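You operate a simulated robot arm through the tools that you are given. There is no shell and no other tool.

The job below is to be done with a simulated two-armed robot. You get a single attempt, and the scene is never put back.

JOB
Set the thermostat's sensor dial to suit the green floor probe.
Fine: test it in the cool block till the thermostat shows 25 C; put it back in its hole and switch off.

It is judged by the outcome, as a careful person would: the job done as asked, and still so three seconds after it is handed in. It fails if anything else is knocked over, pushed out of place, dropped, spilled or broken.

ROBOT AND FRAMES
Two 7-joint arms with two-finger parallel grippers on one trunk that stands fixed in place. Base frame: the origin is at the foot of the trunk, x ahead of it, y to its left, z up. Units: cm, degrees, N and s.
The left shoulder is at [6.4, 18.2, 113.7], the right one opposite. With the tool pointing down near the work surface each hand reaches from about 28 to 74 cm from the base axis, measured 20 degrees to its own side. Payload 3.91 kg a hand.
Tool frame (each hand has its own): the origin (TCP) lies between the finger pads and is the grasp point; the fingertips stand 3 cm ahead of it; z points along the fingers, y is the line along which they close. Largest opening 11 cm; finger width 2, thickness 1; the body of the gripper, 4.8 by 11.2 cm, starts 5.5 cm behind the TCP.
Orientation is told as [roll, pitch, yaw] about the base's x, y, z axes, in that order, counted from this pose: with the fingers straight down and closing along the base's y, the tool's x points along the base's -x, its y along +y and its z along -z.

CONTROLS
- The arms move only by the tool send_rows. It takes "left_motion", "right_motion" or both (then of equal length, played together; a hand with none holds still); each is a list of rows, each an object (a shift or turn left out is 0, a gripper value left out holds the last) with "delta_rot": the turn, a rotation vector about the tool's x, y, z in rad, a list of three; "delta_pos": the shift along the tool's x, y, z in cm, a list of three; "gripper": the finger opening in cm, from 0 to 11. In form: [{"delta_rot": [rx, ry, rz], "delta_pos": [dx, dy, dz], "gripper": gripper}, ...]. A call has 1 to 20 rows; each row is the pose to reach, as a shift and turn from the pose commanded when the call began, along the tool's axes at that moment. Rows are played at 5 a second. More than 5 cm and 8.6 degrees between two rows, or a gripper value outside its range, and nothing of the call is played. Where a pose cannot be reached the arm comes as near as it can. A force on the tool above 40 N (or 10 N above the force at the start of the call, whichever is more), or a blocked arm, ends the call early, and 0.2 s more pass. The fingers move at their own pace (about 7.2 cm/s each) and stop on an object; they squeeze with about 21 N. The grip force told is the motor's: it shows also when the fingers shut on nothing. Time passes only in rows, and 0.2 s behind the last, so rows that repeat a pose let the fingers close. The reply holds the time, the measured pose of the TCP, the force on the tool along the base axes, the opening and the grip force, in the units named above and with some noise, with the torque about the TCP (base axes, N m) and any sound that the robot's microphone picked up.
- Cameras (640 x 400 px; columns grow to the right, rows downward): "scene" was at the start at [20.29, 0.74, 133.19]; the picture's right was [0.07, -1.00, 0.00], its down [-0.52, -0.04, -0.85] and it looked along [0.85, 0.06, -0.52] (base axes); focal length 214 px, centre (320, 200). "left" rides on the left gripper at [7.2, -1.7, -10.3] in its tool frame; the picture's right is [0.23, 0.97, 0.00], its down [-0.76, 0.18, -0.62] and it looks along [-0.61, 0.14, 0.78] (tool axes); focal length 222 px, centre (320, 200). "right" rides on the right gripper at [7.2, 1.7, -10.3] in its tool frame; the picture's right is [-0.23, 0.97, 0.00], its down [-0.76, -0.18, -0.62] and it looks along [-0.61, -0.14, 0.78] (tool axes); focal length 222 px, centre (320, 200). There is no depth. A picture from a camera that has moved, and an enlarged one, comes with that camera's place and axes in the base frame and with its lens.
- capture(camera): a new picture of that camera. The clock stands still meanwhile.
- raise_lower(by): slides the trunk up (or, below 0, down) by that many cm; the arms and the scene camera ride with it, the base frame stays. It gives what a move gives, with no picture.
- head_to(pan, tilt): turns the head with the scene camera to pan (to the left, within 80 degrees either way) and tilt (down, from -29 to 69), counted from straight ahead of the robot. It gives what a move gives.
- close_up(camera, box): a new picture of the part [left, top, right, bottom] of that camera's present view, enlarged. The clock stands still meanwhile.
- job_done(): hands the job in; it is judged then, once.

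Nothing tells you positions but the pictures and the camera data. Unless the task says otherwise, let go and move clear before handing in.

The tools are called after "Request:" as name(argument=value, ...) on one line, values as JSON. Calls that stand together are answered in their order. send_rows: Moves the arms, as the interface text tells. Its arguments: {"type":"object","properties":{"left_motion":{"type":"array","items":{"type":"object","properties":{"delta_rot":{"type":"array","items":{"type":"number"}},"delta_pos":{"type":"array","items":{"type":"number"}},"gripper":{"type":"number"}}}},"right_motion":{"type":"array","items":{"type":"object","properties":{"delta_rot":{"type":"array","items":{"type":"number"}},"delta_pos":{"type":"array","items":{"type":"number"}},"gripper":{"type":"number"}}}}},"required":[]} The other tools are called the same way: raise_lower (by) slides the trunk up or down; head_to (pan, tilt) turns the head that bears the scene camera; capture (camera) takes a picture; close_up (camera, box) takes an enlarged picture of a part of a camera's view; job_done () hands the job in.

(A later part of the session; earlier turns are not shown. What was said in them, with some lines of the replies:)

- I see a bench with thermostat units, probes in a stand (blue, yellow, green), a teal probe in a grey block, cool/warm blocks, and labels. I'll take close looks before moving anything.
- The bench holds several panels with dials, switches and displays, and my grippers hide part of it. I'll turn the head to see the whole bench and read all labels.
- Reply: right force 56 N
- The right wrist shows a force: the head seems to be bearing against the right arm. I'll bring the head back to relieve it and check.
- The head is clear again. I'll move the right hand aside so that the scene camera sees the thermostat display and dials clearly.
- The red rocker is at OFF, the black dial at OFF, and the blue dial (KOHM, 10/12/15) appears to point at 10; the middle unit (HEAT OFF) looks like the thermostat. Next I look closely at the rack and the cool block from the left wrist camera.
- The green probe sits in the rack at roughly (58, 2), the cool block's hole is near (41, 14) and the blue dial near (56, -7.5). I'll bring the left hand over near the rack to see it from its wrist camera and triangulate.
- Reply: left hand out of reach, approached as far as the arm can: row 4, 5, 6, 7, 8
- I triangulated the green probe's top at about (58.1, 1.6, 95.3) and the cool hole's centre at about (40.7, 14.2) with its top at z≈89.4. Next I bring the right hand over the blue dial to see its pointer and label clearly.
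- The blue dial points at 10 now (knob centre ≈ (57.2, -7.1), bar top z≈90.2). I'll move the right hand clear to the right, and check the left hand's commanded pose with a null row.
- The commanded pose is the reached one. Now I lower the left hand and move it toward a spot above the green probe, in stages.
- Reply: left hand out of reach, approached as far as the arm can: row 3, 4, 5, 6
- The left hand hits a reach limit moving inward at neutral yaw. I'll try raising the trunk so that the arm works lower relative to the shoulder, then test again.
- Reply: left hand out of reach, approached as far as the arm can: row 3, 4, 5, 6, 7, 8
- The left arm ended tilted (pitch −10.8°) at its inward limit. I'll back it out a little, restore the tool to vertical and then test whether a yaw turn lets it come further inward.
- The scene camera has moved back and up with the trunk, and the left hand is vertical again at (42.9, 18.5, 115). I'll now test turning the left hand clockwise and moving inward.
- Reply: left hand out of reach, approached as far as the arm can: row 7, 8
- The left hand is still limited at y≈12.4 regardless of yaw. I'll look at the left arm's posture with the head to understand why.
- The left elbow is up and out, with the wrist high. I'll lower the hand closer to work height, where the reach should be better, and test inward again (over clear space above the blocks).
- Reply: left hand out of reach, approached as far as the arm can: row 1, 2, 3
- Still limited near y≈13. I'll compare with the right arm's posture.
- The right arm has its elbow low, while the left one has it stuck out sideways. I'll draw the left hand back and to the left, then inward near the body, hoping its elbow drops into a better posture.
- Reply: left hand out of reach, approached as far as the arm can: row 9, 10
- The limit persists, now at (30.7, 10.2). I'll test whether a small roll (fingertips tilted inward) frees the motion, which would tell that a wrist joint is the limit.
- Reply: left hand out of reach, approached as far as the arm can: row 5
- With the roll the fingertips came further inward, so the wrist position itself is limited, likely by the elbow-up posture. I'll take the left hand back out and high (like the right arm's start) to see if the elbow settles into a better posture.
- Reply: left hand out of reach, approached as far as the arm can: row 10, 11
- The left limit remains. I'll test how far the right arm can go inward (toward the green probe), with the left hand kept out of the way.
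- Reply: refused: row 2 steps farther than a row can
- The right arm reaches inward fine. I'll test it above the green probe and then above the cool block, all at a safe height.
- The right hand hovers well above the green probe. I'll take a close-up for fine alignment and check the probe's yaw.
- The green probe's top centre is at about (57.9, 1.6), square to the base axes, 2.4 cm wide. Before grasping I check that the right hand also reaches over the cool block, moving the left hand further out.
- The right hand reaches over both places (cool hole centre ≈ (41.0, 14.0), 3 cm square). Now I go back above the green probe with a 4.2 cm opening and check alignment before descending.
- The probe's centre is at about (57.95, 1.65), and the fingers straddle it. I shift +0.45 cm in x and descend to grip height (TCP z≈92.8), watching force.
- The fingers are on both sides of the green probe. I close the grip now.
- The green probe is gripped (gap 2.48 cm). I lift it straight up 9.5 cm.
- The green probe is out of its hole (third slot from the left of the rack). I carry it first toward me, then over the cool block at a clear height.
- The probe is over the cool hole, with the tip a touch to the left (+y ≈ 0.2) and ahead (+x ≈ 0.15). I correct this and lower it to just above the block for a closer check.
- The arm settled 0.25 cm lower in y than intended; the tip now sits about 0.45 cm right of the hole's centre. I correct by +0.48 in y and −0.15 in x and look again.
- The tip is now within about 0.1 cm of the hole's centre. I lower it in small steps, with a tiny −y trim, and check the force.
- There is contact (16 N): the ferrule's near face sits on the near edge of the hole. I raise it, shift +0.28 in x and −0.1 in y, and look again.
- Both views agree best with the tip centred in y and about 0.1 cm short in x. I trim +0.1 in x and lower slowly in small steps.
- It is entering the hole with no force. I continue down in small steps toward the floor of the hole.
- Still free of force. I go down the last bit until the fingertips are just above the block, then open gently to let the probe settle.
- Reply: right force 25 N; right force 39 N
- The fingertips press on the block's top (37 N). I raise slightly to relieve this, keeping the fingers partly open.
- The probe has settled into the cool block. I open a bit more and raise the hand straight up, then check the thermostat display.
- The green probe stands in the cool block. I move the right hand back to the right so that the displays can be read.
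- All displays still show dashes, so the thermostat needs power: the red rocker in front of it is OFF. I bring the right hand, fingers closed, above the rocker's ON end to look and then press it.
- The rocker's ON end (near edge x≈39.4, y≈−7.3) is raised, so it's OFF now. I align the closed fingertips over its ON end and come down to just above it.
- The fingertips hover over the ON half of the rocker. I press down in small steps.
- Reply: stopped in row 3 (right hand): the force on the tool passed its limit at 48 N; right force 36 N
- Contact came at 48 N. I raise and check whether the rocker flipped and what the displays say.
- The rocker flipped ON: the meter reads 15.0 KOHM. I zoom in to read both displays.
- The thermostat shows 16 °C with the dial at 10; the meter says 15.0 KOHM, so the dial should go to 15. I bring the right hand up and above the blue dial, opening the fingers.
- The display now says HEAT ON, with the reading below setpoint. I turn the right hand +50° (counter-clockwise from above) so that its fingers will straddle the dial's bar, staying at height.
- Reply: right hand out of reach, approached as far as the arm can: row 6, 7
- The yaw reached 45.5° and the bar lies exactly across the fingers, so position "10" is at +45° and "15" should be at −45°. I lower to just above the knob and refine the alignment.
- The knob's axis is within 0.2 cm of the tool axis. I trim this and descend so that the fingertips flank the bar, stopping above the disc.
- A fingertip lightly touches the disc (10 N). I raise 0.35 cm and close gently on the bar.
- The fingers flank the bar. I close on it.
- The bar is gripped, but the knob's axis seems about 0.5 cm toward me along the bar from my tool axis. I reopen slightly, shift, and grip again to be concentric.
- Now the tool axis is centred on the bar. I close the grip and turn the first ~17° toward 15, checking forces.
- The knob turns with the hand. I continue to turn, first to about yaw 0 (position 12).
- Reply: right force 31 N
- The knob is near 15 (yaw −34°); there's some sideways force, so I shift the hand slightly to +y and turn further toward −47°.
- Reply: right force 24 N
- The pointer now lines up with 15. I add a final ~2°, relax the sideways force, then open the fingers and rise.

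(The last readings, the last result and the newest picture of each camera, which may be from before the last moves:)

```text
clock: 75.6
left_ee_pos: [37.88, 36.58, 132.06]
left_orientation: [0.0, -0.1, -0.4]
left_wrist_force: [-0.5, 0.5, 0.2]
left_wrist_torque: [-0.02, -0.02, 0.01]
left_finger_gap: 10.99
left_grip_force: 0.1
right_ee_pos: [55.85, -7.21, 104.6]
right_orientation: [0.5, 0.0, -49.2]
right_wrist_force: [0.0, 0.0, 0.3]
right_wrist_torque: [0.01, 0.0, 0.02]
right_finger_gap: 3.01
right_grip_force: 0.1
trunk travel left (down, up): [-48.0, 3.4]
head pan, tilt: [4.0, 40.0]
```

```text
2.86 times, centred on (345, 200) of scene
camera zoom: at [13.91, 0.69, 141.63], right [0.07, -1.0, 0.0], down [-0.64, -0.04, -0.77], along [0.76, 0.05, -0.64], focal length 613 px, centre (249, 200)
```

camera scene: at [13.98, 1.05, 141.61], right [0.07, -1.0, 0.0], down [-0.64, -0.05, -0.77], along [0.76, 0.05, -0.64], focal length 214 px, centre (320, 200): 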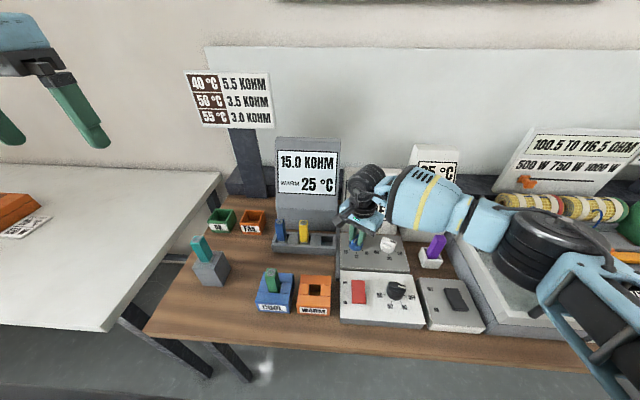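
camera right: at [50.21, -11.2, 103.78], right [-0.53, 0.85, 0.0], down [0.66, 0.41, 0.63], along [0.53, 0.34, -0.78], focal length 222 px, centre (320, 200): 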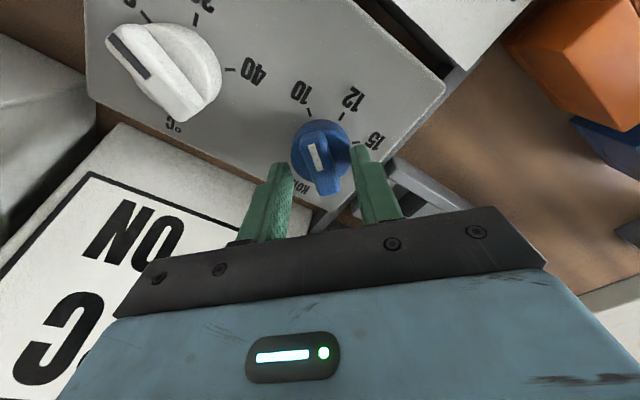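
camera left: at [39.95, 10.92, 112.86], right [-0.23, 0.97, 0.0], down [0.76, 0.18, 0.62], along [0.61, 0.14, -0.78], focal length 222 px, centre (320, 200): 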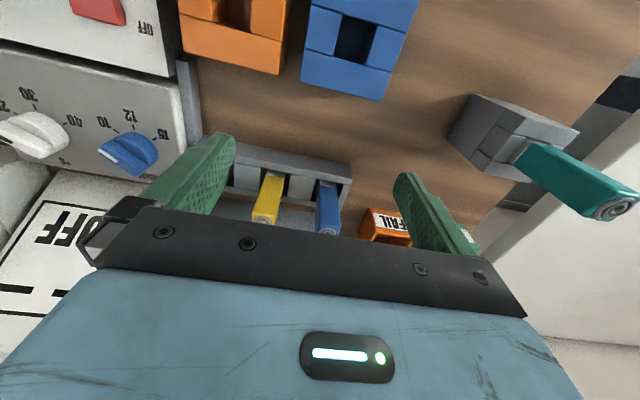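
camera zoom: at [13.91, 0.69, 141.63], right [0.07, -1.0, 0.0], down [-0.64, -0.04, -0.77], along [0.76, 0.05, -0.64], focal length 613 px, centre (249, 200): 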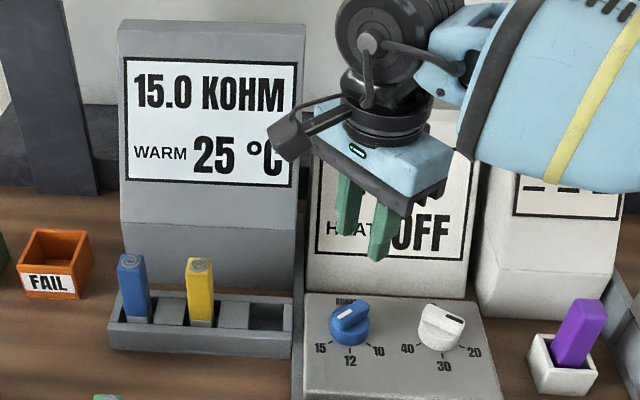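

The dial points at 15 and HEAT is OFF. I turn the hand back to neutral and move it aside to read the thermostat's temperature.

Request:
send_rows(right_motion=[{"delta_pos": [-1.4, -2.3, -0.2], "delta_rot": [0, 0, -0.13]}, {"delta_pos": [-2.8, -4.6, -0.4], "delta_rot": [0, 0, -0.26]}, {"delta_pos": [-4.2, -6.9, -0.6], "delta_rot": [0, 0, -0.39]}, {"delta_pos": [-5.6, -9.2, -0.8], "delta_rot": [0, 0, -0.52]}, {"delta_pos": [-7, -11.6, -1], "delta_rot": [0, 0, -0.65]}, {"delta_pos": [-8.4, -14, -1], "delta_rot": [0, 0, -0.77]}, {"delta_pos": [-9.71, -16.3, -1], "delta_rot": [0, 0, -0.859]}, {"delta_pos": [-9.71, -16.3, -1], "delta_rot": [0, 0, -0.859]}])

Request:
capture(camera="scene")

Request:
close_up(camera="scene", box=[270, 130, 470, 270])

```text
clock: 77.4
left_ee_pos: [37.89, 36.69, 131.98]
left_orientation: [-0.1, -0.1, -0.4]
left_wrist_force: [-0.6, 0.4, 0.2]
left_wrist_torque: [-0.02, 0.03, 0.0]
left_finger_gap: 10.97
left_grip_force: 0.1
right_ee_pos: [49.88, -25.08, 105.38]
right_orientation: [0.2, -0.4, 0.1]
right_wrist_force: [0.5, -0.6, -1.0]
right_wrist_torque: [0.0, 0.05, -0.02]
right_finger_gap: 2.99
right_grip_force: 0.0
trunk travel left (down, up): [-48.0, 3.4]
head pan, tilt: [4.0, 40.0]
```

```text
taken
camera scene: at [13.97, 0.73, 141.62], right [0.07, -1.0, 0.0], down [-0.64, -0.05, -0.77], along [0.76, 0.05, -0.64], focal length 214 px, centre (320, 200)
```

scene: 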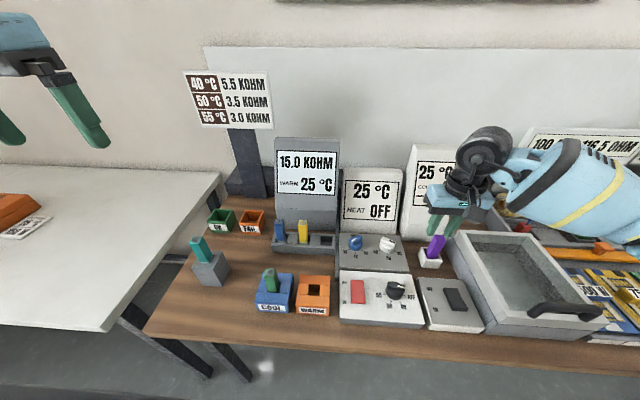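

```text
2.86 times, centred on (370, 200) of scene
camera zoom: at [13.97, 0.73, 141.62], right [0.07, -1.0, 0.0], down [-0.64, -0.05, -0.77], along [0.76, 0.05, -0.64], focal length 613 px, centre (177, 200)
```

zoom: 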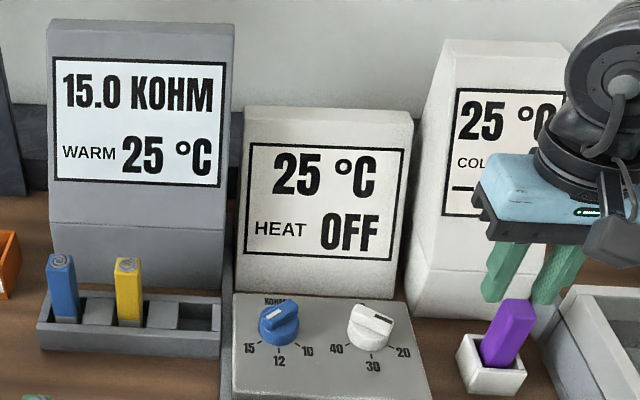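

The thermostat shows 25 °C with the dial on 15. Now I go back for the green probe in the cool block to return it to the rack.

Request:
send_rows(right_motion=[{"delta_pos": [1, 4.3, 0], "gripper": 4.2}, {"delta_pos": [2, 8.7, 0]}, {"delta_pos": [3, 13.1, 0]}, {"delta_pos": [4, 17.5, 0]}, {"delta_pos": [5, 21.9, 0]}, {"delta_pos": [6, 26.2, 0]}, {"delta_pos": [7, 30.5, 0]}, {"delta_pos": [8, 34.8, 0]}, {"delta_pos": [8.7, 39.1, 0]}, {"delta_pos": [8.7, 39.1, 0]}])

Request:
capture(camera="right")

Request:
close_up(camera="right", box=[240, 50, 400, 170])

Request:
close_up(camera="scene", box=[330, 225, 420, 275])

```text
clock: 79.6
left_ee_pos: [37.86, 36.44, 132.05]
left_orientation: [0.1, -0.1, -0.3]
left_wrist_force: [-0.4, 0.1, -0.2]
left_wrist_torque: [0.01, 0.04, 0.0]
left_finger_gap: 11.01
left_grip_force: 0.2
right_ee_pos: [41.1, 13.93, 105.51]
right_orientation: [0.2, -0.4, 0.0]
right_wrist_force: [0.5, 0.1, 0.1]
right_wrist_torque: [0.01, -0.01, 0.0]
right_finger_gap: 4.22
right_grip_force: 0.1
trunk travel left (down, up): [-48.0, 3.4]
head pan, tilt: [4.0, 40.0]
```

```text
taken
camera right: at [34.03, 15.6, 115.88], right [0.23, 0.97, 0.01], down [0.76, -0.18, 0.63], along [0.61, -0.14, -0.78], focal length 222 px, centre (320, 200)
```

right: 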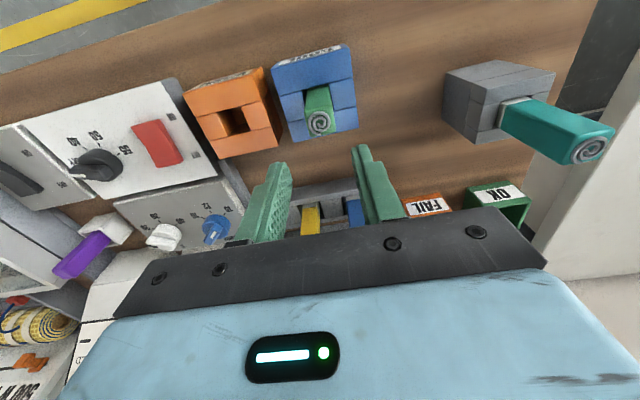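

```text
3.33 times, centred on (320, 110) of right
camera zoom: at [34.03, 15.6, 115.88], right [0.23, 0.97, 0.01], down [0.76, -0.18, 0.63], along [0.61, -0.14, -0.78], focal length 740 px, centre (320, 500)
```

zoom: 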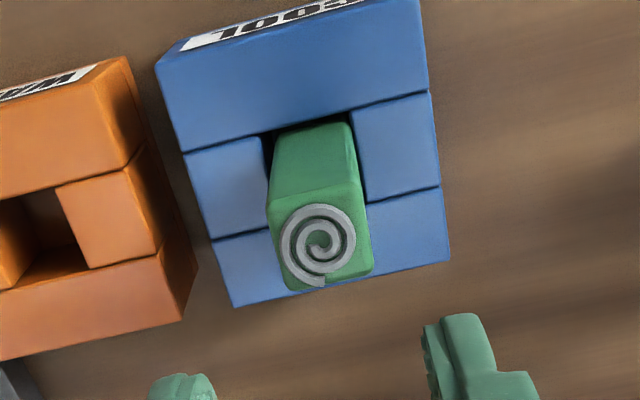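

```text
7.11 times, centred on (375, 250) of scene
camera zoom: at [13.97, 0.58, 141.62], right [0.07, -1.0, 0.0], down [-0.64, -0.04, -0.77], along [0.76, 0.05, -0.64], focal length 1525 px, centre (-71, -156)
```

zoom: 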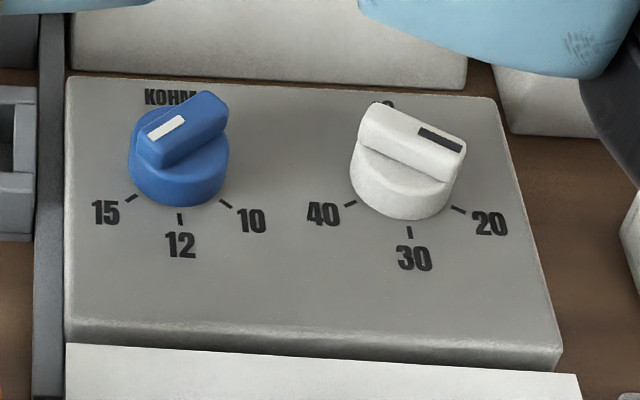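

The dial clearly points at 15. The probe's top centre is at about (41.25, 14.1); I descend around it to TCP z≈94.0 (above the block's contact height) with the fingers 4.2 cm open.

Request:
send_rows(right_motion=[{"delta_pos": [-0.12, 0.15, 3], "delta_rot": [0.0035, 0.007, 0]}, {"delta_pos": [-0.12, 0.15, 6], "delta_rot": [0.0035, 0.007, 0]}, {"delta_pos": [-0.1, 0.15, 8.5], "delta_rot": [0.0035, 0.007, 0]}, {"delta_pos": [-0.1, 0.15, 10.5], "delta_rot": [0.0035, 0.007, 0]}, {"delta_pos": [-0.1, 0.15, 11.4], "delta_rot": [0.0035, 0.007, 0]}, {"delta_pos": [-0.1, 0.15, 11.4], "delta_rot": [0.0035, 0.007, 0]}])

Request:
capture(camera="right")

Request:
close_up(camera="scene", box=[230, 230, 340, 320])

```text
clock: 81.0
left_ee_pos: [37.81, 36.47, 132.0]
left_orientation: [0.0, -0.1, -0.3]
left_wrist_force: [0.0, 0.2, 0.2]
left_wrist_torque: [0.02, -0.01, 0.03]
left_finger_gap: 11.03
left_grip_force: 0.0
right_ee_pos: [41.41, 14.16, 94.08]
right_orientation: [0.1, 0.1, 0.1]
right_wrist_force: [0.8, 0.1, 0.2]
right_wrist_torque: [-0.02, -0.01, 0.0]
right_finger_gap: 4.16
right_grip_force: 0.0
trunk travel left (down, up): [-48.0, 3.4]
head pan, tilt: [4.0, 40.0]
```

```text
taken
camera right: at [34.27, 15.8, 104.57], right [0.23, 0.97, 0.0], down [0.76, -0.18, 0.62], along [0.61, -0.14, -0.78], focal length 222 px, centre (320, 200)
```

right: 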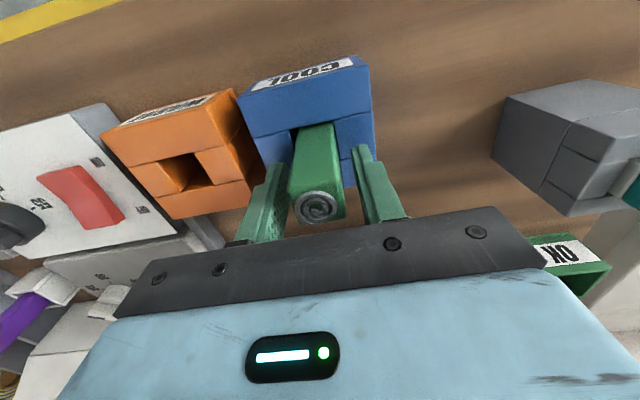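

```text
4.44 times, centred on (285, 275) of scene
camera zoom: at [13.94, 0.68, 141.62], right [0.07, -1.0, 0.0], down [-0.64, -0.04, -0.77], along [0.76, 0.05, -0.64], focal length 953 px, centre (476, -133)
```

zoom: 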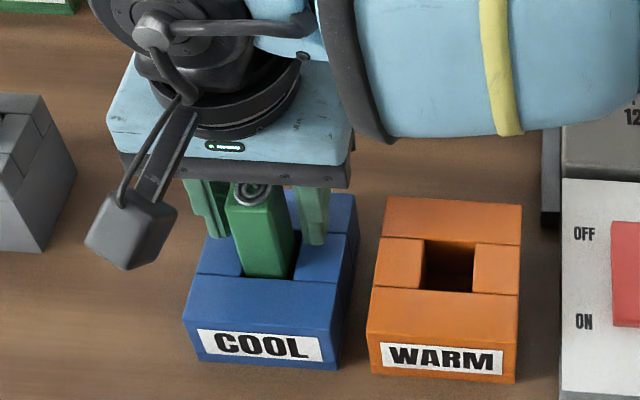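

The fingers straddle the probe well clear of the block. I grip it and lift straight up.

Request:
send_rows(right_motion=[{"gripper": 2.6}, {"gripper": 1.0}, {"gripper": 1.0}, {"gripper": 1.0}])

Request:
send_rows(right_motion=[{"delta_pos": [0, 0, -0.8]}, {"delta_pos": [0, 0, -2]}, {"delta_pos": [0, 0, -3.5]}, {"delta_pos": [0, 0, -5.5]}, {"delta_pos": [0, 0, -7.5]}, {"delta_pos": [0, 0, -9]}, {"delta_pos": [0, 0, -9]}])

Request:
capture(camera="right")

Request:
close_up(camera="scene", box=[220, 220, 340, 320])

```text
clock: 82.0
left_ee_pos: [37.9, 36.56, 131.92]
left_orientation: [-0.1, -0.1, -0.3]
left_wrist_force: [-0.2, 0.3, 0.1]
left_wrist_torque: [-0.01, -0.03, 0.02]
left_finger_gap: 10.98
left_grip_force: 0.1
right_ee_pos: [41.35, 14.11, 94.12]
right_orientation: [0.2, 0.1, 0.1]
right_wrist_force: [-0.1, 1.1, 0.2]
right_wrist_torque: [-0.04, 0.02, -0.02]
right_finger_gap: 2.51
right_grip_force: 20.9
trunk travel left (down, up): [-48.0, 3.4]
head pan, tilt: [4.0, 40.0]
```

```text
clock: 83.6
left_ee_pos: [37.87, 36.58, 132.06]
left_orientation: [0.0, -0.1, -0.3]
left_wrist_force: [-0.2, 0.4, 1.3]
left_wrist_torque: [0.02, 0.0, 0.02]
left_finger_gap: 11.0
left_grip_force: 0.1
right_ee_pos: [41.38, 14.16, 103.21]
right_orientation: [0.1, 0.0, 0.1]
right_wrist_force: [-0.6, 0.9, 0.0]
right_wrist_torque: [0.01, 0.01, -0.02]
right_finger_gap: 2.49
right_grip_force: 21.0
trunk travel left (down, up): [-48.0, 3.4]
head pan, tilt: [4.0, 40.0]
```

```text
taken
camera right: at [34.25, 15.84, 113.65], right [0.23, 0.97, 0.0], down [0.76, -0.18, 0.62], along [0.61, -0.14, -0.78], focal length 222 px, centre (320, 200)
```

right: 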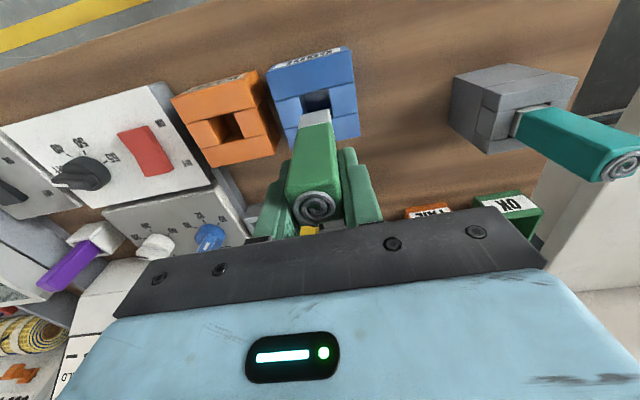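

```text
4.00 times, centred on (280, 270) of scene
camera zoom: at [13.96, 0.69, 141.62], right [0.07, -1.0, 0.0], down [-0.64, -0.04, -0.77], along [0.76, 0.05, -0.64], focal length 858 px, centre (480, -80)
```

zoom: 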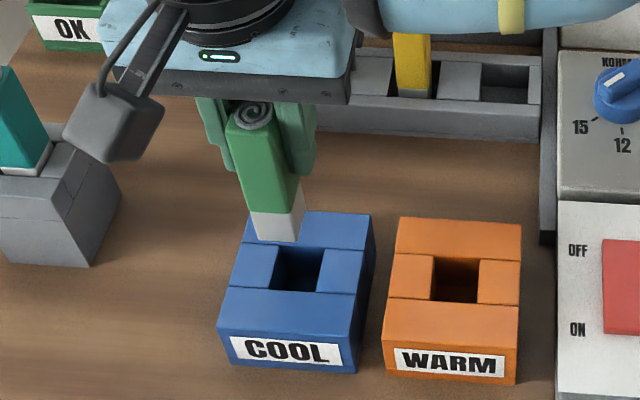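

The probe is out of the block. I carry it back to the rack along the reverse path, over its empty slot.

Request:
send_rows(right_motion=[{"delta_pos": [-2.8, -3.8, 0]}, {"delta_pos": [-5.3, -8.0, 0]}, {"delta_pos": [-8.7, -11.5, 0]}, {"delta_pos": [-12.7, -12.4, 0]}, {"delta_pos": [-16.7, -12.5, 0]}, {"delta_pos": [-16.7, -12.5, 0]}, {"delta_pos": [-16.7, -12.5, 0]}])

Request:
capture(camera="right")

Request:
close_up(camera="right", box=[250, 60, 390, 160])

Request:
close_up(camera="scene", box=[270, 180, 370, 260])

```text
clock: 85.2
left_ee_pos: [37.81, 36.59, 131.94]
left_orientation: [0.1, 0.0, -0.3]
left_wrist_force: [-0.5, 0.8, 0.3]
left_wrist_torque: [-0.02, 0.03, 0.01]
left_finger_gap: 11.0
left_grip_force: 0.0
right_ee_pos: [57.92, 1.7, 103.29]
right_orientation: [0.1, -0.1, 0.1]
right_wrist_force: [0.3, 0.1, 0.1]
right_wrist_torque: [0.0, -0.01, 0.01]
right_finger_gap: 2.48
right_grip_force: 21.3
trunk travel left (down, up): [-48.0, 3.4]
head pan, tilt: [4.0, 40.0]
```

```text
taken
camera right: at [50.82, 3.4, 113.61], right [0.23, 0.97, 0.0], down [0.76, -0.18, 0.62], along [0.61, -0.14, -0.78], focal length 222 px, centre (320, 200)
```

right: 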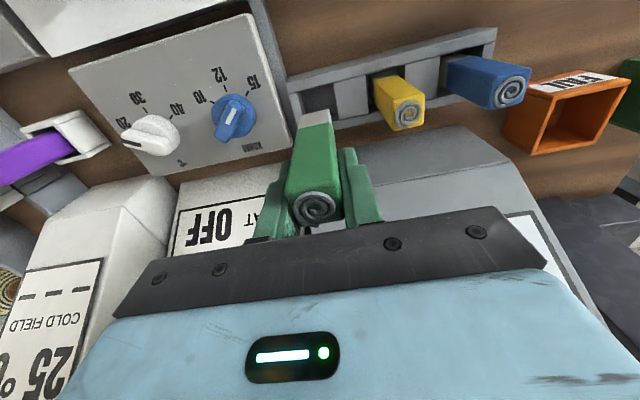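

```text
4.00 times, centred on (320, 110) of right
camera zoom: at [50.82, 3.4, 113.61], right [0.23, 0.97, 0.0], down [0.76, -0.18, 0.62], along [0.61, -0.14, -0.78], focal length 888 px, centre (320, 560)
```

zoom: 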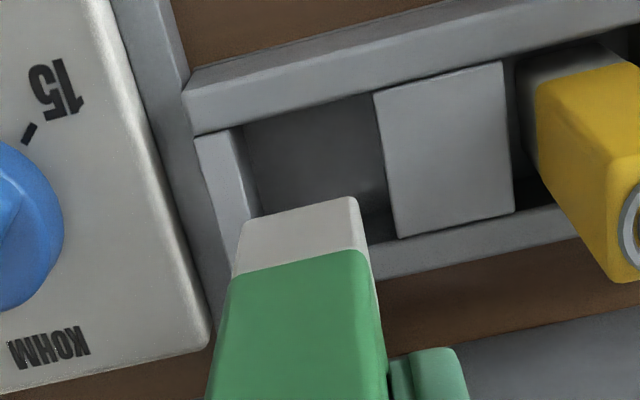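

```text
5.00 times, centred on (320, 220) of scene
camera zoom: at [13.97, 0.72, 141.62], right [0.07, -1.0, 0.0], down [-0.64, -0.05, -0.77], along [0.76, 0.05, -0.64], focal length 1072 px, centre (320, 100)
```

zoom: 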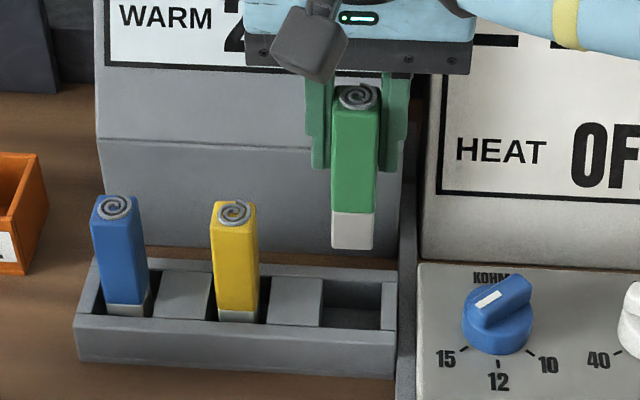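

The probe's tip is over the empty slot, centred within about 0.15 cm of its original place. I trim +0.12 in x, lower to just above the rack, and check.

Request:
send_rows(right_motion=[{"delta_pos": [-0.12, 0, 1.5]}, {"delta_pos": [-0.12, 0, 3]}, {"delta_pos": [-0.12, 0, 3.8]}, {"delta_pos": [-0.12, 0, 3.8]}])

Request:
close_up(camera="right", box=[250, 70, 390, 170])

Request:
close_up(camera="scene", box=[290, 200, 370, 260])

```text
clock: 86.2
left_ee_pos: [37.87, 36.64, 132.06]
left_orientation: [0.1, -0.1, -0.3]
left_wrist_force: [-0.2, 0.7, 0.4]
left_wrist_torque: [-0.03, -0.01, -0.05]
left_finger_gap: 11.0
left_grip_force: 0.1
right_ee_pos: [58.15, 1.74, 99.36]
right_orientation: [0.1, 0.0, 0.1]
right_wrist_force: [0.4, 0.4, -1.3]
right_wrist_torque: [-0.02, 0.01, -0.01]
right_finger_gap: 2.48
right_grip_force: 21.3
trunk travel left (down, up): [-48.0, 3.4]
head pan, tilt: [4.0, 40.0]
```

```text
4.00 times, centred on (320, 120) of right
camera zoom: at [51.08, 3.36, 109.76], right [0.23, 0.97, 0.0], down [0.76, -0.18, 0.62], along [0.61, -0.14, -0.78], focal length 888 px, centre (320, 520)
```

zoom: 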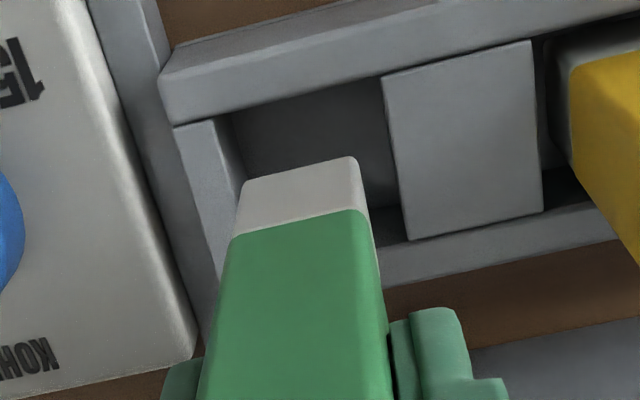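

```text
6.67 times, centred on (330, 230) of scene
camera zoom: at [13.95, 0.69, 141.62], right [0.07, -1.0, 0.0], down [-0.64, -0.04, -0.77], along [0.76, 0.05, -0.64], focal length 1430 px, centre (253, 0)
```

zoom: 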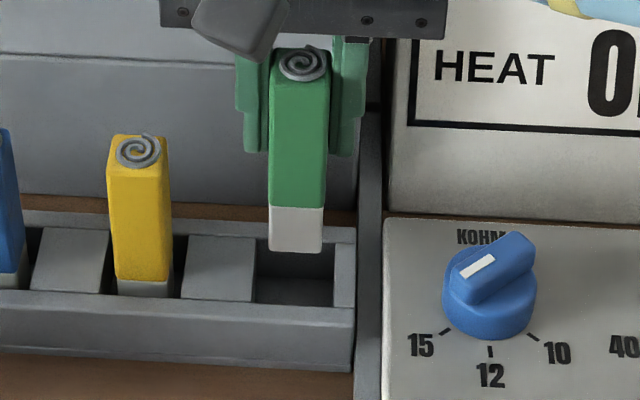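

The tip is above the slot with margin on all sides. I nudge −0.15 in x and +0.15 in y for even clearance, and lower in small steps.

Request:
send_rows(right_motion=[{"delta_pos": [0.15, 0.15, 0.4]}, {"delta_pos": [0.15, 0.15, 0.9]}, {"delta_pos": [0.15, 0.15, 1.4]}, {"delta_pos": [0.15, 0.15, 1.9]}, {"delta_pos": [0.15, 0.15, 2.4]}, {"delta_pos": [0.15, 0.15, 2.4]}])

Request:
close_up(camera="right", box=[250, 80, 390, 180])

Request:
close_up(camera="scene", box=[290, 200, 370, 260])

```text
clock: 87.6
left_ee_pos: [37.81, 36.62, 132.1]
left_orientation: [0.0, -0.1, -0.3]
left_wrist_force: [-0.2, 0.9, 0.4]
left_wrist_torque: [-0.01, 0.01, 0.03]
left_finger_gap: 11.0
left_grip_force: 0.1
right_ee_pos: [57.99, 1.88, 96.89]
right_orientation: [0.0, 0.0, 0.2]
right_wrist_force: [0.7, 1.1, -1.3]
right_wrist_torque: [0.0, -0.01, 0.0]
right_finger_gap: 2.47
right_grip_force: 20.6
trunk travel left (down, up): [-48.0, 3.4]
head pan, tilt: [4.0, 40.0]
```

```text
4.00 times, centred on (320, 130) of right
camera zoom: at [50.97, 3.52, 107.41], right [0.23, 0.97, 0.0], down [0.76, -0.18, 0.62], along [0.61, -0.14, -0.78], focal length 888 px, centre (320, 480)
```

zoom: 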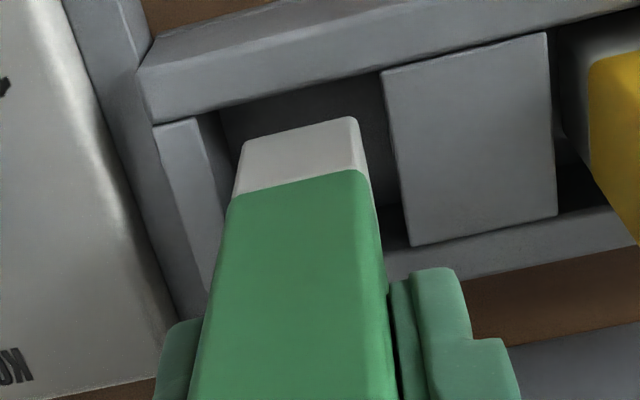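

```text
6.67 times, centred on (330, 230) of scene
camera zoom: at [13.95, 0.68, 141.62], right [0.07, -1.0, 0.0], down [-0.64, -0.04, -0.77], along [0.76, 0.05, -0.64], focal length 1430 px, centre (253, 0)
```

zoom: 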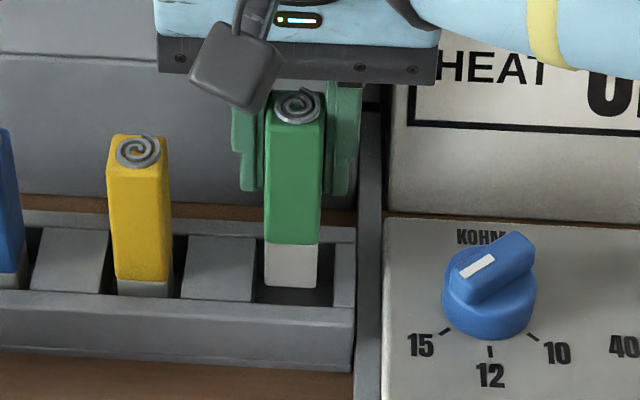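

Still no force, and the tip is entering the slot. I lower further, 2.2 cm first.

Request:
send_rows(right_motion=[{"delta_pos": [0, -0.05, 0.5]}, {"delta_pos": [0, -0.05, 1.0]}, {"delta_pos": [0, -0.05, 1.5]}, {"delta_pos": [0, -0.05, 2.0]}, {"delta_pos": [0, -0.05, 2.0]}])

Request:
close_up(camera="right", box=[250, 80, 390, 220])

Request:
close_up(camera="scene", box=[290, 200, 370, 260])

```text
clock: 88.8
left_ee_pos: [37.86, 36.62, 131.99]
left_orientation: [0.0, 0.0, -0.3]
left_wrist_force: [0.1, -0.4, -0.9]
left_wrist_torque: [-0.01, -0.03, 0.0]
left_finger_gap: 10.98
left_grip_force: 0.1
right_ee_pos: [58.04, 1.62, 94.94]
right_orientation: [0.2, 0.0, 0.1]
right_wrist_force: [-0.9, -0.5, -1.3]
right_wrist_torque: [-0.02, 0.0, -0.01]
right_finger_gap: 2.49
right_grip_force: 20.8
trunk travel left (down, up): [-48.0, 3.4]
head pan, tilt: [4.0, 40.0]
```

```text
2.86 times, centred on (320, 150) of right
camera zoom: at [50.93, 3.45, 105.33], right [0.23, 0.97, 0.0], down [0.76, -0.18, 0.62], along [0.61, -0.14, -0.78], focal length 635 px, centre (320, 343)
```

zoom: 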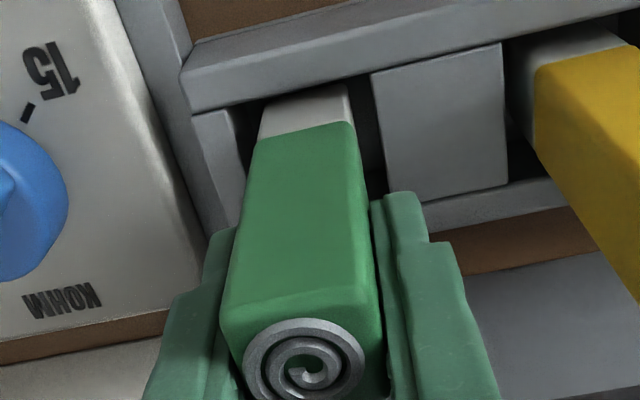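

```text
6.67 times, centred on (330, 230) of scene
camera zoom: at [13.95, 0.68, 141.62], right [0.07, -1.0, 0.0], down [-0.64, -0.04, -0.77], along [0.76, 0.05, -0.64], focal length 1430 px, centre (253, 0)
```

zoom: 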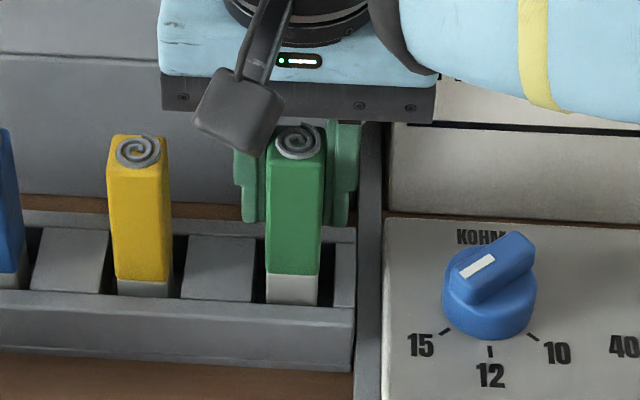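

Nearly there: green's body edge is a little higher than yellow's. I lower the last ~1.2 cm slowly, watching for floor contact.

Request:
send_rows(right_motion=[{"delta_pos": [0, 0, 0.3]}, {"delta_pos": [0, 0, 0.6]}, {"delta_pos": [0, 0, 0.9]}, {"delta_pos": [0, 0, 0.9]}])

Request:
close_up(camera="scene", box=[290, 200, 370, 260])

```text
clock: 89.8
left_ee_pos: [37.9, 36.63, 131.98]
left_orientation: [0.0, -0.1, -0.4]
left_wrist_force: [-0.5, 1.1, 0.4]
left_wrist_torque: [-0.02, 0.02, 0.01]
left_finger_gap: 10.99
left_grip_force: 0.2
right_ee_pos: [58.03, 1.72, 93.96]
right_orientation: [0.1, 0.0, 0.1]
right_wrist_force: [-0.1, -0.5, -1.2]
right_wrist_torque: [0.02, 0.0, 0.02]
right_finger_gap: 2.51
right_grip_force: 20.9
trunk travel left (down, up): [-48.0, 3.4]
head pan, tilt: [4.0, 40.0]
```

```text
6.67 times, centred on (330, 230) of scene
camera zoom: at [13.95, 0.68, 141.62], right [0.07, -1.0, 0.0], down [-0.64, -0.04, -0.77], along [0.76, 0.05, -0.64], focal length 1430 px, centre (253, 0)
```

zoom: 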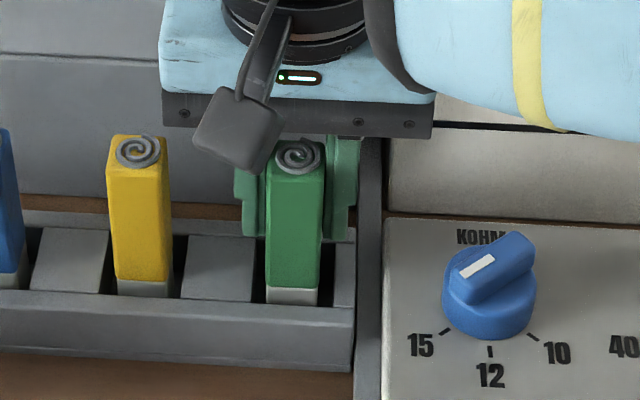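

Green is about 0.3 cm above its resting height. I lower 0.25 cm more and open the fingers slowly.

Request:
send_rows(right_motion=[{"delta_pos": [0, 0, 0.15]}, {"delta_pos": [0, 0, 0.25]}, {"delta_pos": [0, 0, 0.25]}])

Request:
send_rows(right_motion=[{"gripper": 2.8}, {"gripper": 3.3}, {"gripper": 3.9}, {"gripper": 4.2}, {"gripper": 4.2}])

Request:
capture(camera="right")

Request:
close_up(camera="scene", box=[290, 200, 370, 260])

```text
clock: 90.6
left_ee_pos: [37.82, 36.63, 132.02]
left_orientation: [-0.1, 0.0, -0.3]
left_wrist_force: [-0.5, 0.0, 0.8]
left_wrist_torque: [0.02, 0.04, 0.0]
left_finger_gap: 10.99
left_grip_force: 0.0
right_ee_pos: [58.0, 1.73, 93.9]
right_orientation: [0.1, 0.0, 0.1]
right_wrist_force: [0.1, -0.4, -1.4]
right_wrist_torque: [0.0, 0.02, -0.02]
right_finger_gap: 2.48
right_grip_force: 21.0
trunk travel left (down, up): [-48.0, 3.4]
head pan, tilt: [4.0, 40.0]
```

```text
clock: 91.8
left_ee_pos: [37.8, 36.44, 131.98]
left_orientation: [-0.1, -0.1, -0.4]
left_wrist_force: [-0.2, 0.5, 0.0]
left_wrist_torque: [0.0, 0.03, 0.01]
left_finger_gap: 10.97
left_grip_force: 0.1
right_ee_pos: [57.9, 1.86, 93.74]
right_orientation: [0.1, 0.0, 0.1]
right_wrist_force: [-0.1, 0.0, -1.2]
right_wrist_torque: [0.02, -0.05, -0.01]
right_finger_gap: 4.2
right_grip_force: 0.1
trunk travel left (down, up): [-48.0, 3.4]
head pan, tilt: [4.0, 40.0]
```

```text
taken
camera right: at [50.91, 3.46, 104.22], right [0.23, 0.97, 0.0], down [0.76, -0.18, 0.62], along [0.61, -0.14, -0.78], focal length 222 px, centre (320, 200)
```

right: 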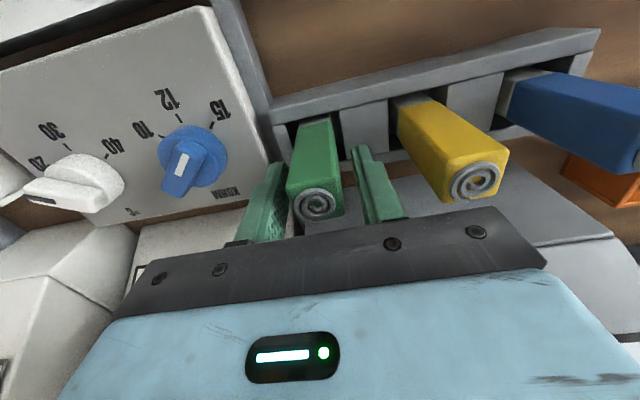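

```text
6.67 times, centred on (330, 230) of scene
camera zoom: at [13.94, 0.68, 141.62], right [0.07, -1.0, 0.0], down [-0.64, -0.04, -0.77], along [0.76, 0.05, -0.64], focal length 1430 px, centre (253, 0)
```

zoom: 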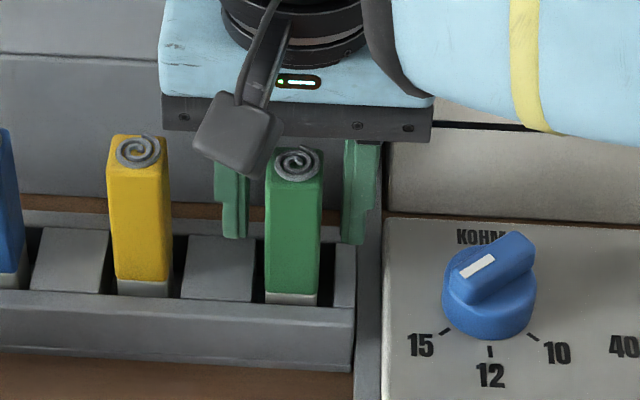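

The green probe stands in its slot. I raise the hand straight up and then move over to the red rocker to switch off.

Request:
send_rows(right_motion=[{"delta_pos": [0, 0, -1]}, {"delta_pos": [0, 0, -3]}, {"delta_pos": [0, 0, -6]}, {"delta_pos": [0, 0, -9]}, {"delta_pos": [0, 0, -11]}])

Request:
close_up(camera="right", box=[240, 40, 440, 180])

Request:
close_up(camera="scene", box=[260, 190, 370, 265])

```text
clock: 93.0
left_ee_pos: [37.94, 36.55, 132.01]
left_orientation: [0.0, -0.1, -0.4]
left_wrist_force: [0.1, -0.8, 0.3]
left_wrist_torque: [-0.03, -0.01, 0.02]
left_finger_gap: 11.0
left_grip_force: 0.1
right_ee_pos: [58.11, 1.77, 104.98]
right_orientation: [0.0, 0.1, 0.1]
right_wrist_force: [-0.3, -0.7, -0.2]
right_wrist_torque: [0.0, -0.01, -0.01]
right_finger_gap: 4.2
right_grip_force: 0.0
trunk travel left (down, up): [-48.0, 3.4]
head pan, tilt: [4.0, 40.0]
```

```text
2.86 times, centred on (340, 110) of right
camera zoom: at [50.97, 3.51, 115.4], right [0.23, 0.97, 0.0], down [0.76, -0.18, 0.62], along [0.61, -0.14, -0.78], focal length 635 px, centre (263, 457)
```

zoom: 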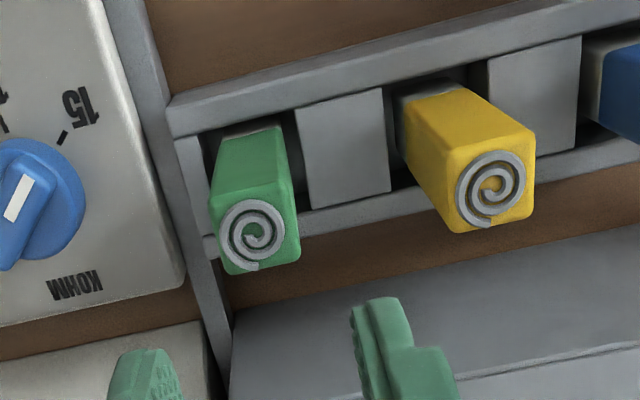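

```text
5.33 times, centred on (315, 228) of scene
camera zoom: at [13.92, 0.68, 141.63], right [0.07, -1.0, 0.0], down [-0.64, -0.04, -0.77], along [0.76, 0.05, -0.64], focal length 1144 px, centre (347, 53)
```

zoom: 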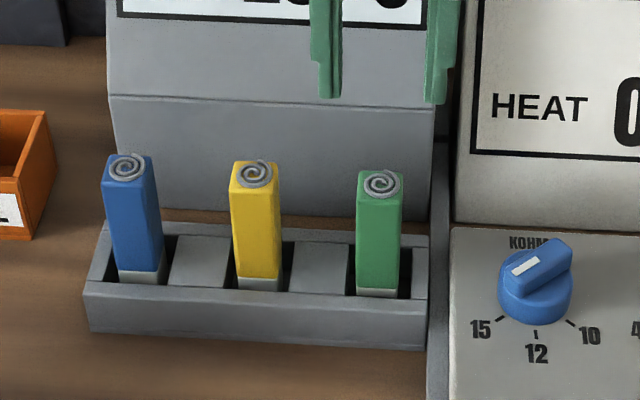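

All three probes are in place. Now I close the fingers and go over the OFF end of the red rocker.

Request:
send_rows(right_motion=[{"delta_pos": [3.5, -2.2, 0], "gripper": 0}, {"delta_pos": [7, -4.5, 0]}, {"delta_pos": [10.5, -6.7, 0.5]}, {"delta_pos": [13.9, -8.9, 1]}, {"delta_pos": [13.9, -8.9, 1]}, {"delta_pos": [13.9, -8.9, 1]}])

Request:
capture(camera="right")

Request:
close_up(camera="right", box=[250, 20, 410, 150])

```text
clock: 94.4
left_ee_pos: [37.78, 36.51, 131.93]
left_orientation: [0.0, -0.1, -0.3]
left_wrist_force: [-0.1, -0.3, 0.9]
left_wrist_torque: [0.03, 0.01, 0.02]
left_finger_gap: 10.96
left_grip_force: 0.0
right_ee_pos: [44.37, -7.33, 104.01]
right_orientation: [0.0, 0.0, -0.1]
right_wrist_force: [0.0, 0.3, 0.6]
right_wrist_torque: [-0.05, 0.0, 0.0]
right_finger_gap: 0.04
right_grip_force: 20.4
trunk travel left (down, up): [-48.0, 3.4]
head pan, tilt: [4.0, 40.0]
```

```text
taken
camera right: at [37.17, -5.53, 114.42], right [0.23, 0.97, 0.0], down [0.76, -0.18, 0.62], along [0.61, -0.14, -0.78], focal length 222 px, centre (320, 200)
```

right: 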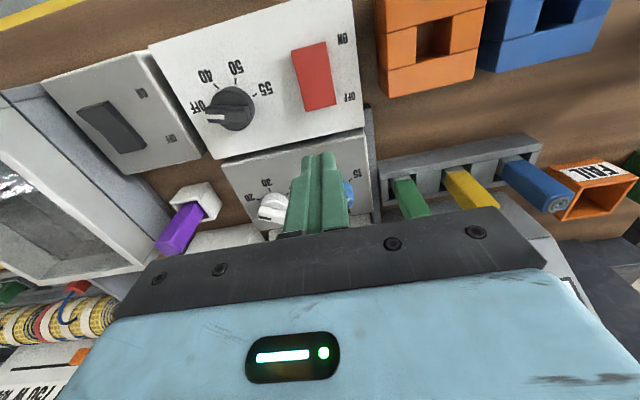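

```text
3.08 times, centred on (330, 85) of right
camera zoom: at [37.17, -5.53, 114.42], right [0.23, 0.97, 0.0], down [0.76, -0.18, 0.62], along [0.61, -0.14, -0.78], focal length 684 px, centre (289, 554)
```

zoom: 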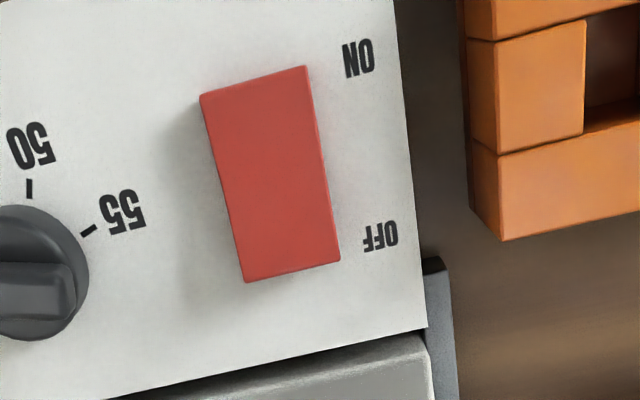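

The OFF end (raised now) is at about x≈44.3; I aim the closed fingertips at (43.3, −7.05) and come down to just above it.

Request:
send_rows(right_motion=[{"delta_pos": [1.0, 0.25, 3]}, {"delta_pos": [1.0, 0.25, 6]}, {"delta_pos": [1.0, 0.25, 8.5]}, {"delta_pos": [1.0, 0.25, 10]}, {"delta_pos": [1.0, 0.25, 10]}])

Request:
capture(camera="right")

Request:
close_up(camera="right", box=[240, 70, 400, 190])

```text
clock: 95.6
left_ee_pos: [37.7, 36.63, 131.98]
left_orientation: [0.0, 0.0, -0.3]
left_wrist_force: [0.4, 0.0, 0.3]
left_wrist_torque: [-0.01, 0.01, -0.04]
left_finger_gap: 11.03
left_grip_force: 0.0
right_ee_pos: [43.13, -6.87, 94.12]
right_orientation: [0.1, -0.1, 0.1]
right_wrist_force: [0.4, 0.6, 1.0]
right_wrist_torque: [-0.01, 0.01, 0.03]
right_finger_gap: 0.03
right_grip_force: 20.7
trunk travel left (down, up): [-48.0, 3.4]
head pan, tilt: [4.0, 40.0]
```

```text
taken
camera right: at [36.06, -5.17, 104.35], right [0.23, 0.97, 0.0], down [0.76, -0.18, 0.62], along [0.61, -0.14, -0.78], focal length 222 px, centre (320, 200)
```

right: 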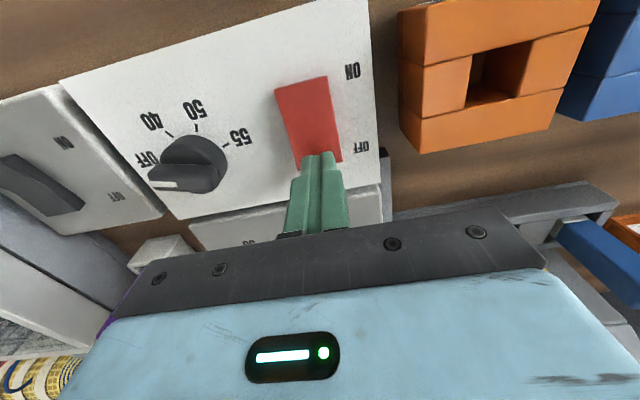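

```text
3.33 times, centred on (320, 130) of right
camera zoom: at [36.06, -5.17, 104.35], right [0.23, 0.97, 0.0], down [0.76, -0.18, 0.62], along [0.61, -0.14, -0.78], focal length 740 px, centre (320, 433)
```

zoom: 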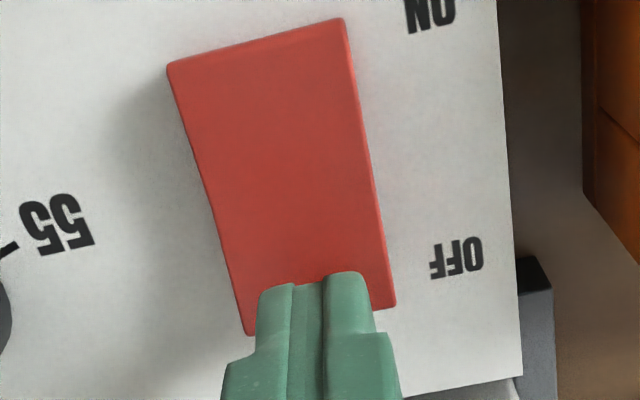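

The fingertips are over the OFF end. I press down slowly.

Request:
send_rows(right_motion=[{"delta_pos": [0, 0, 0.4]}, {"delta_pos": [0, 0, 0.8]}, {"delta_pos": [0, 0, 1.1]}, {"delta_pos": [0, 0, 1.4]}, {"delta_pos": [0, 0, 1.7]}, {"delta_pos": [0, 0, 2.0]}, {"delta_pos": [0, 0, 2.3]}])

Request:
close_up(camera="right", box=[240, 70, 400, 190])

Request:
capture(camera="scene")

```text
clock: 96.8
left_ee_pos: [37.69, 36.49, 132.01]
left_orientation: [0.0, -0.2, -0.2]
left_wrist_force: [0.5, 0.1, -0.1]
left_wrist_torque: [0.01, 0.0, -0.02]
left_finger_gap: 11.02
left_grip_force: 0.0
right_ee_pos: [43.37, -6.8, 92.65]
right_orientation: [0.3, -0.5, 0.2]
right_wrist_force: [-1.9, -2.0, 5.6]
right_wrist_torque: [0.08, -0.13, -0.02]
right_finger_gap: 0.0
right_grip_force: 20.7
trunk travel left (down, up): [-48.0, 3.4]
head pan, tilt: [4.0, 40.0]
stopped in row 6 (right hand): the force on the tool passed its limit at 44 N (the readings are from after the stop); the commanded pose is now the measured one
```

```text
3.33 times, centred on (320, 130) of right
camera zoom: at [36.18, -5.21, 103.1], right [0.22, 0.97, 0.01], down [0.76, -0.18, 0.63], along [0.61, -0.14, -0.78], focal length 740 px, centre (320, 433)
```

zoom: 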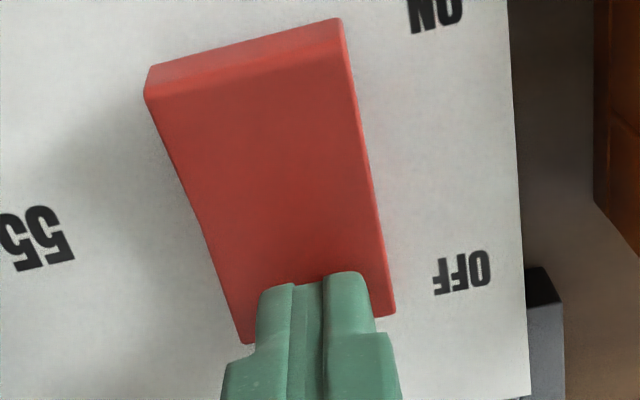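

```text
taken
camera scene: at [13.83, 0.67, 141.63], right [0.07, -1.0, 0.0], down [-0.64, -0.04, -0.77], along [0.76, 0.05, -0.64], focal length 214 px, centre (320, 200)
```

scene: 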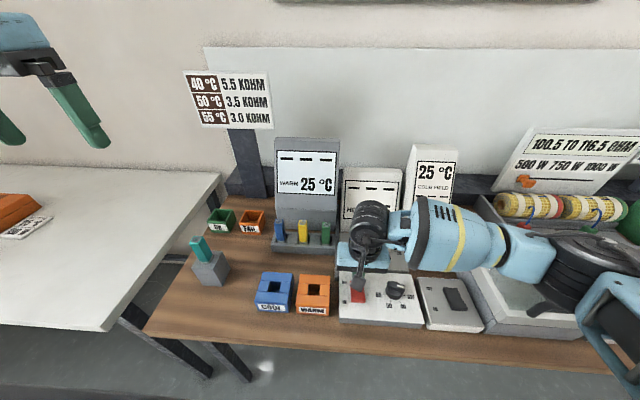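

The rocker flipped to OFF: its ON end is raised again. I raise the hand and move it clear, then verify everything.

Request:
send_rows(right_motion=[{"delta_pos": [0, 0, -1.5]}, {"delta_pos": [0, 0, -4.5]}, {"delta_pos": [0, 0, -8]}, {"delta_pos": [0, 0, -12]}, {"delta_pos": [0, -4, -14]}, {"delta_pos": [1, -8.5, -15]}, {"delta_pos": [2, -13, -16]}, {"delta_pos": [4, -17, -17]}, {"delta_pos": [5, -21, -18]}])

Request:
capture(camera="scene")

Request:
close_up(camera="scene", box=[260, 130, 470, 270])

Request:
close_up(camera="scene", box=[330, 225, 490, 335])

Request:
close_up(camera="scene", box=[170, 195, 350, 325])

```text
clock: 98.8
left_ee_pos: [37.8, 36.52, 132.03]
left_orientation: [0.1, -0.1, -0.3]
left_wrist_force: [0.0, 0.1, -1.4]
left_wrist_torque: [0.03, 0.03, 0.01]
left_finger_gap: 11.03
left_grip_force: 0.2
right_ee_pos: [38.13, -27.94, 110.33]
right_orientation: [0.3, -0.2, 0.2]
right_wrist_force: [0.0, -0.7, -0.2]
right_wrist_torque: [0.01, -0.03, -0.02]
right_finger_gap: 0.0
right_grip_force: 21.1
trunk travel left (down, up): [-48.0, 3.4]
head pan, tilt: [4.0, 40.0]
```

```text
taken
camera scene: at [13.89, 0.61, 141.63], right [0.07, -1.0, 0.0], down [-0.64, -0.04, -0.77], along [0.76, 0.05, -0.64], focal length 214 px, centre (320, 200)
```

scene: 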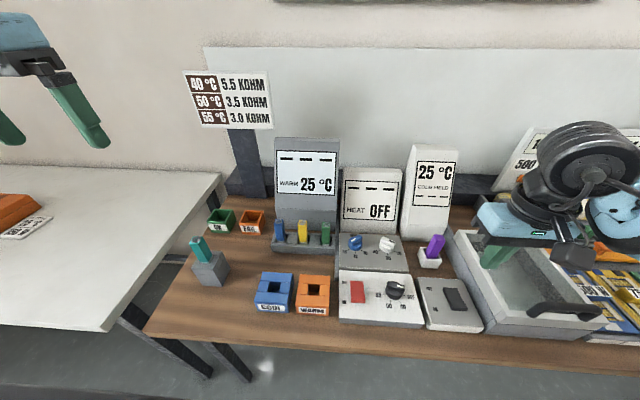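

```text
2.86 times, centred on (365, 200) of scene
camera zoom: at [13.89, 0.61, 141.63], right [0.07, -1.0, 0.0], down [-0.64, -0.04, -0.77], along [0.76, 0.05, -0.64], focal length 613 px, centre (191, 200)
```

zoom: 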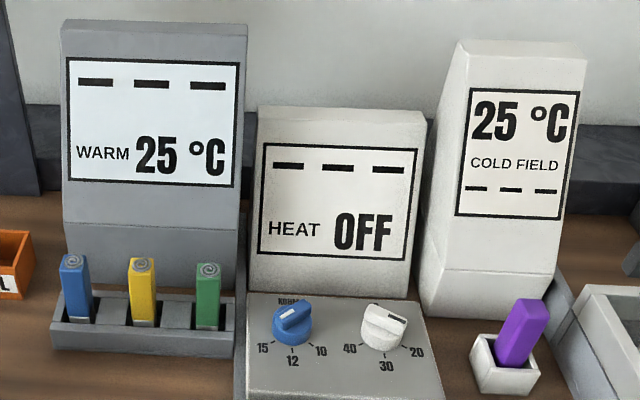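

```text
3.64 times, centred on (410, 280) of scene
camera zoom: at [13.89, 0.61, 141.63], right [0.07, -1.0, 0.0], down [-0.64, -0.04, -0.77], along [0.76, 0.05, -0.64], focal length 780 px, centre (-7, -91)
```

zoom: 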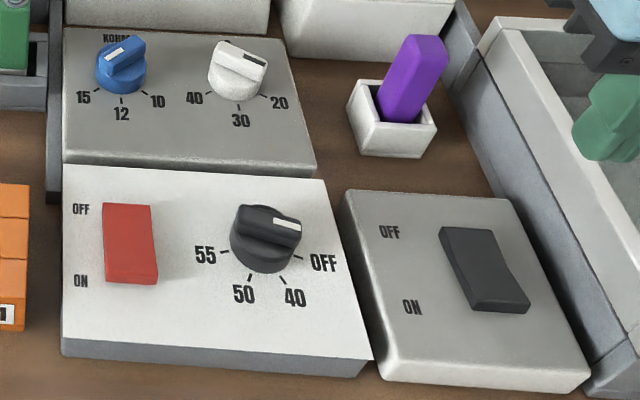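

```text
3.08 times, centred on (260, 260) of scene
camera zoom: at [13.89, 0.61, 141.63], right [0.07, -1.0, 0.0], down [-0.64, -0.04, -0.77], along [0.76, 0.05, -0.64], focal length 660 px, centre (505, 15)
```

zoom: 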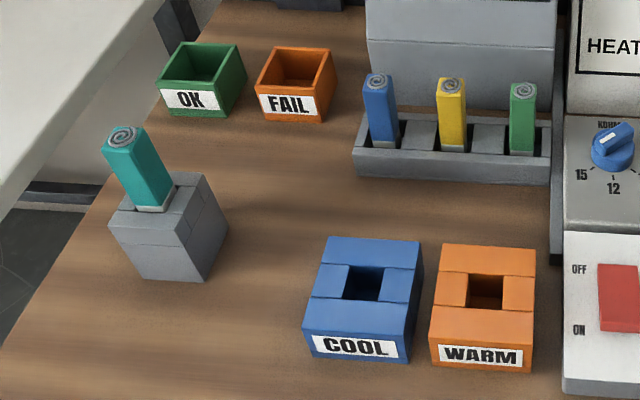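

Everything checks out, and both hands are clear:
- **Dial:** the blue sensor dial is on 15, which gave 25 °C in the cool block.
- **Probe:** the green probe is back in its rack hole.
- **Switch:** the red rocker is at OFF and the displays show dashes again.
- **Other items:** nothing else looks disturbed.

I'm handing the job in.

Request:
job_done()

```text
The job is handed in.
```

The thermostat's sensor dial is now set to 15 kΩ, which suits the green floor probe, and the job is handed in.

- **Test:** with the green probe in the cool block, the meter read 15.0 kΩ. The thermostat read 16 °C with the dial at 10, and 25 °C once the dial was on 15.
- **Put back:** the green probe is in its own hole in the rack again.
- **Switched off:** the red switch is at OFF. The resistance and thermostat readings show dashes again, as at the start.

While seating the probe in the cool block, the fingertips pressed on the block's top with up to 37 N. In the final pictures, the block and everything else on the bench look to be in their original places.
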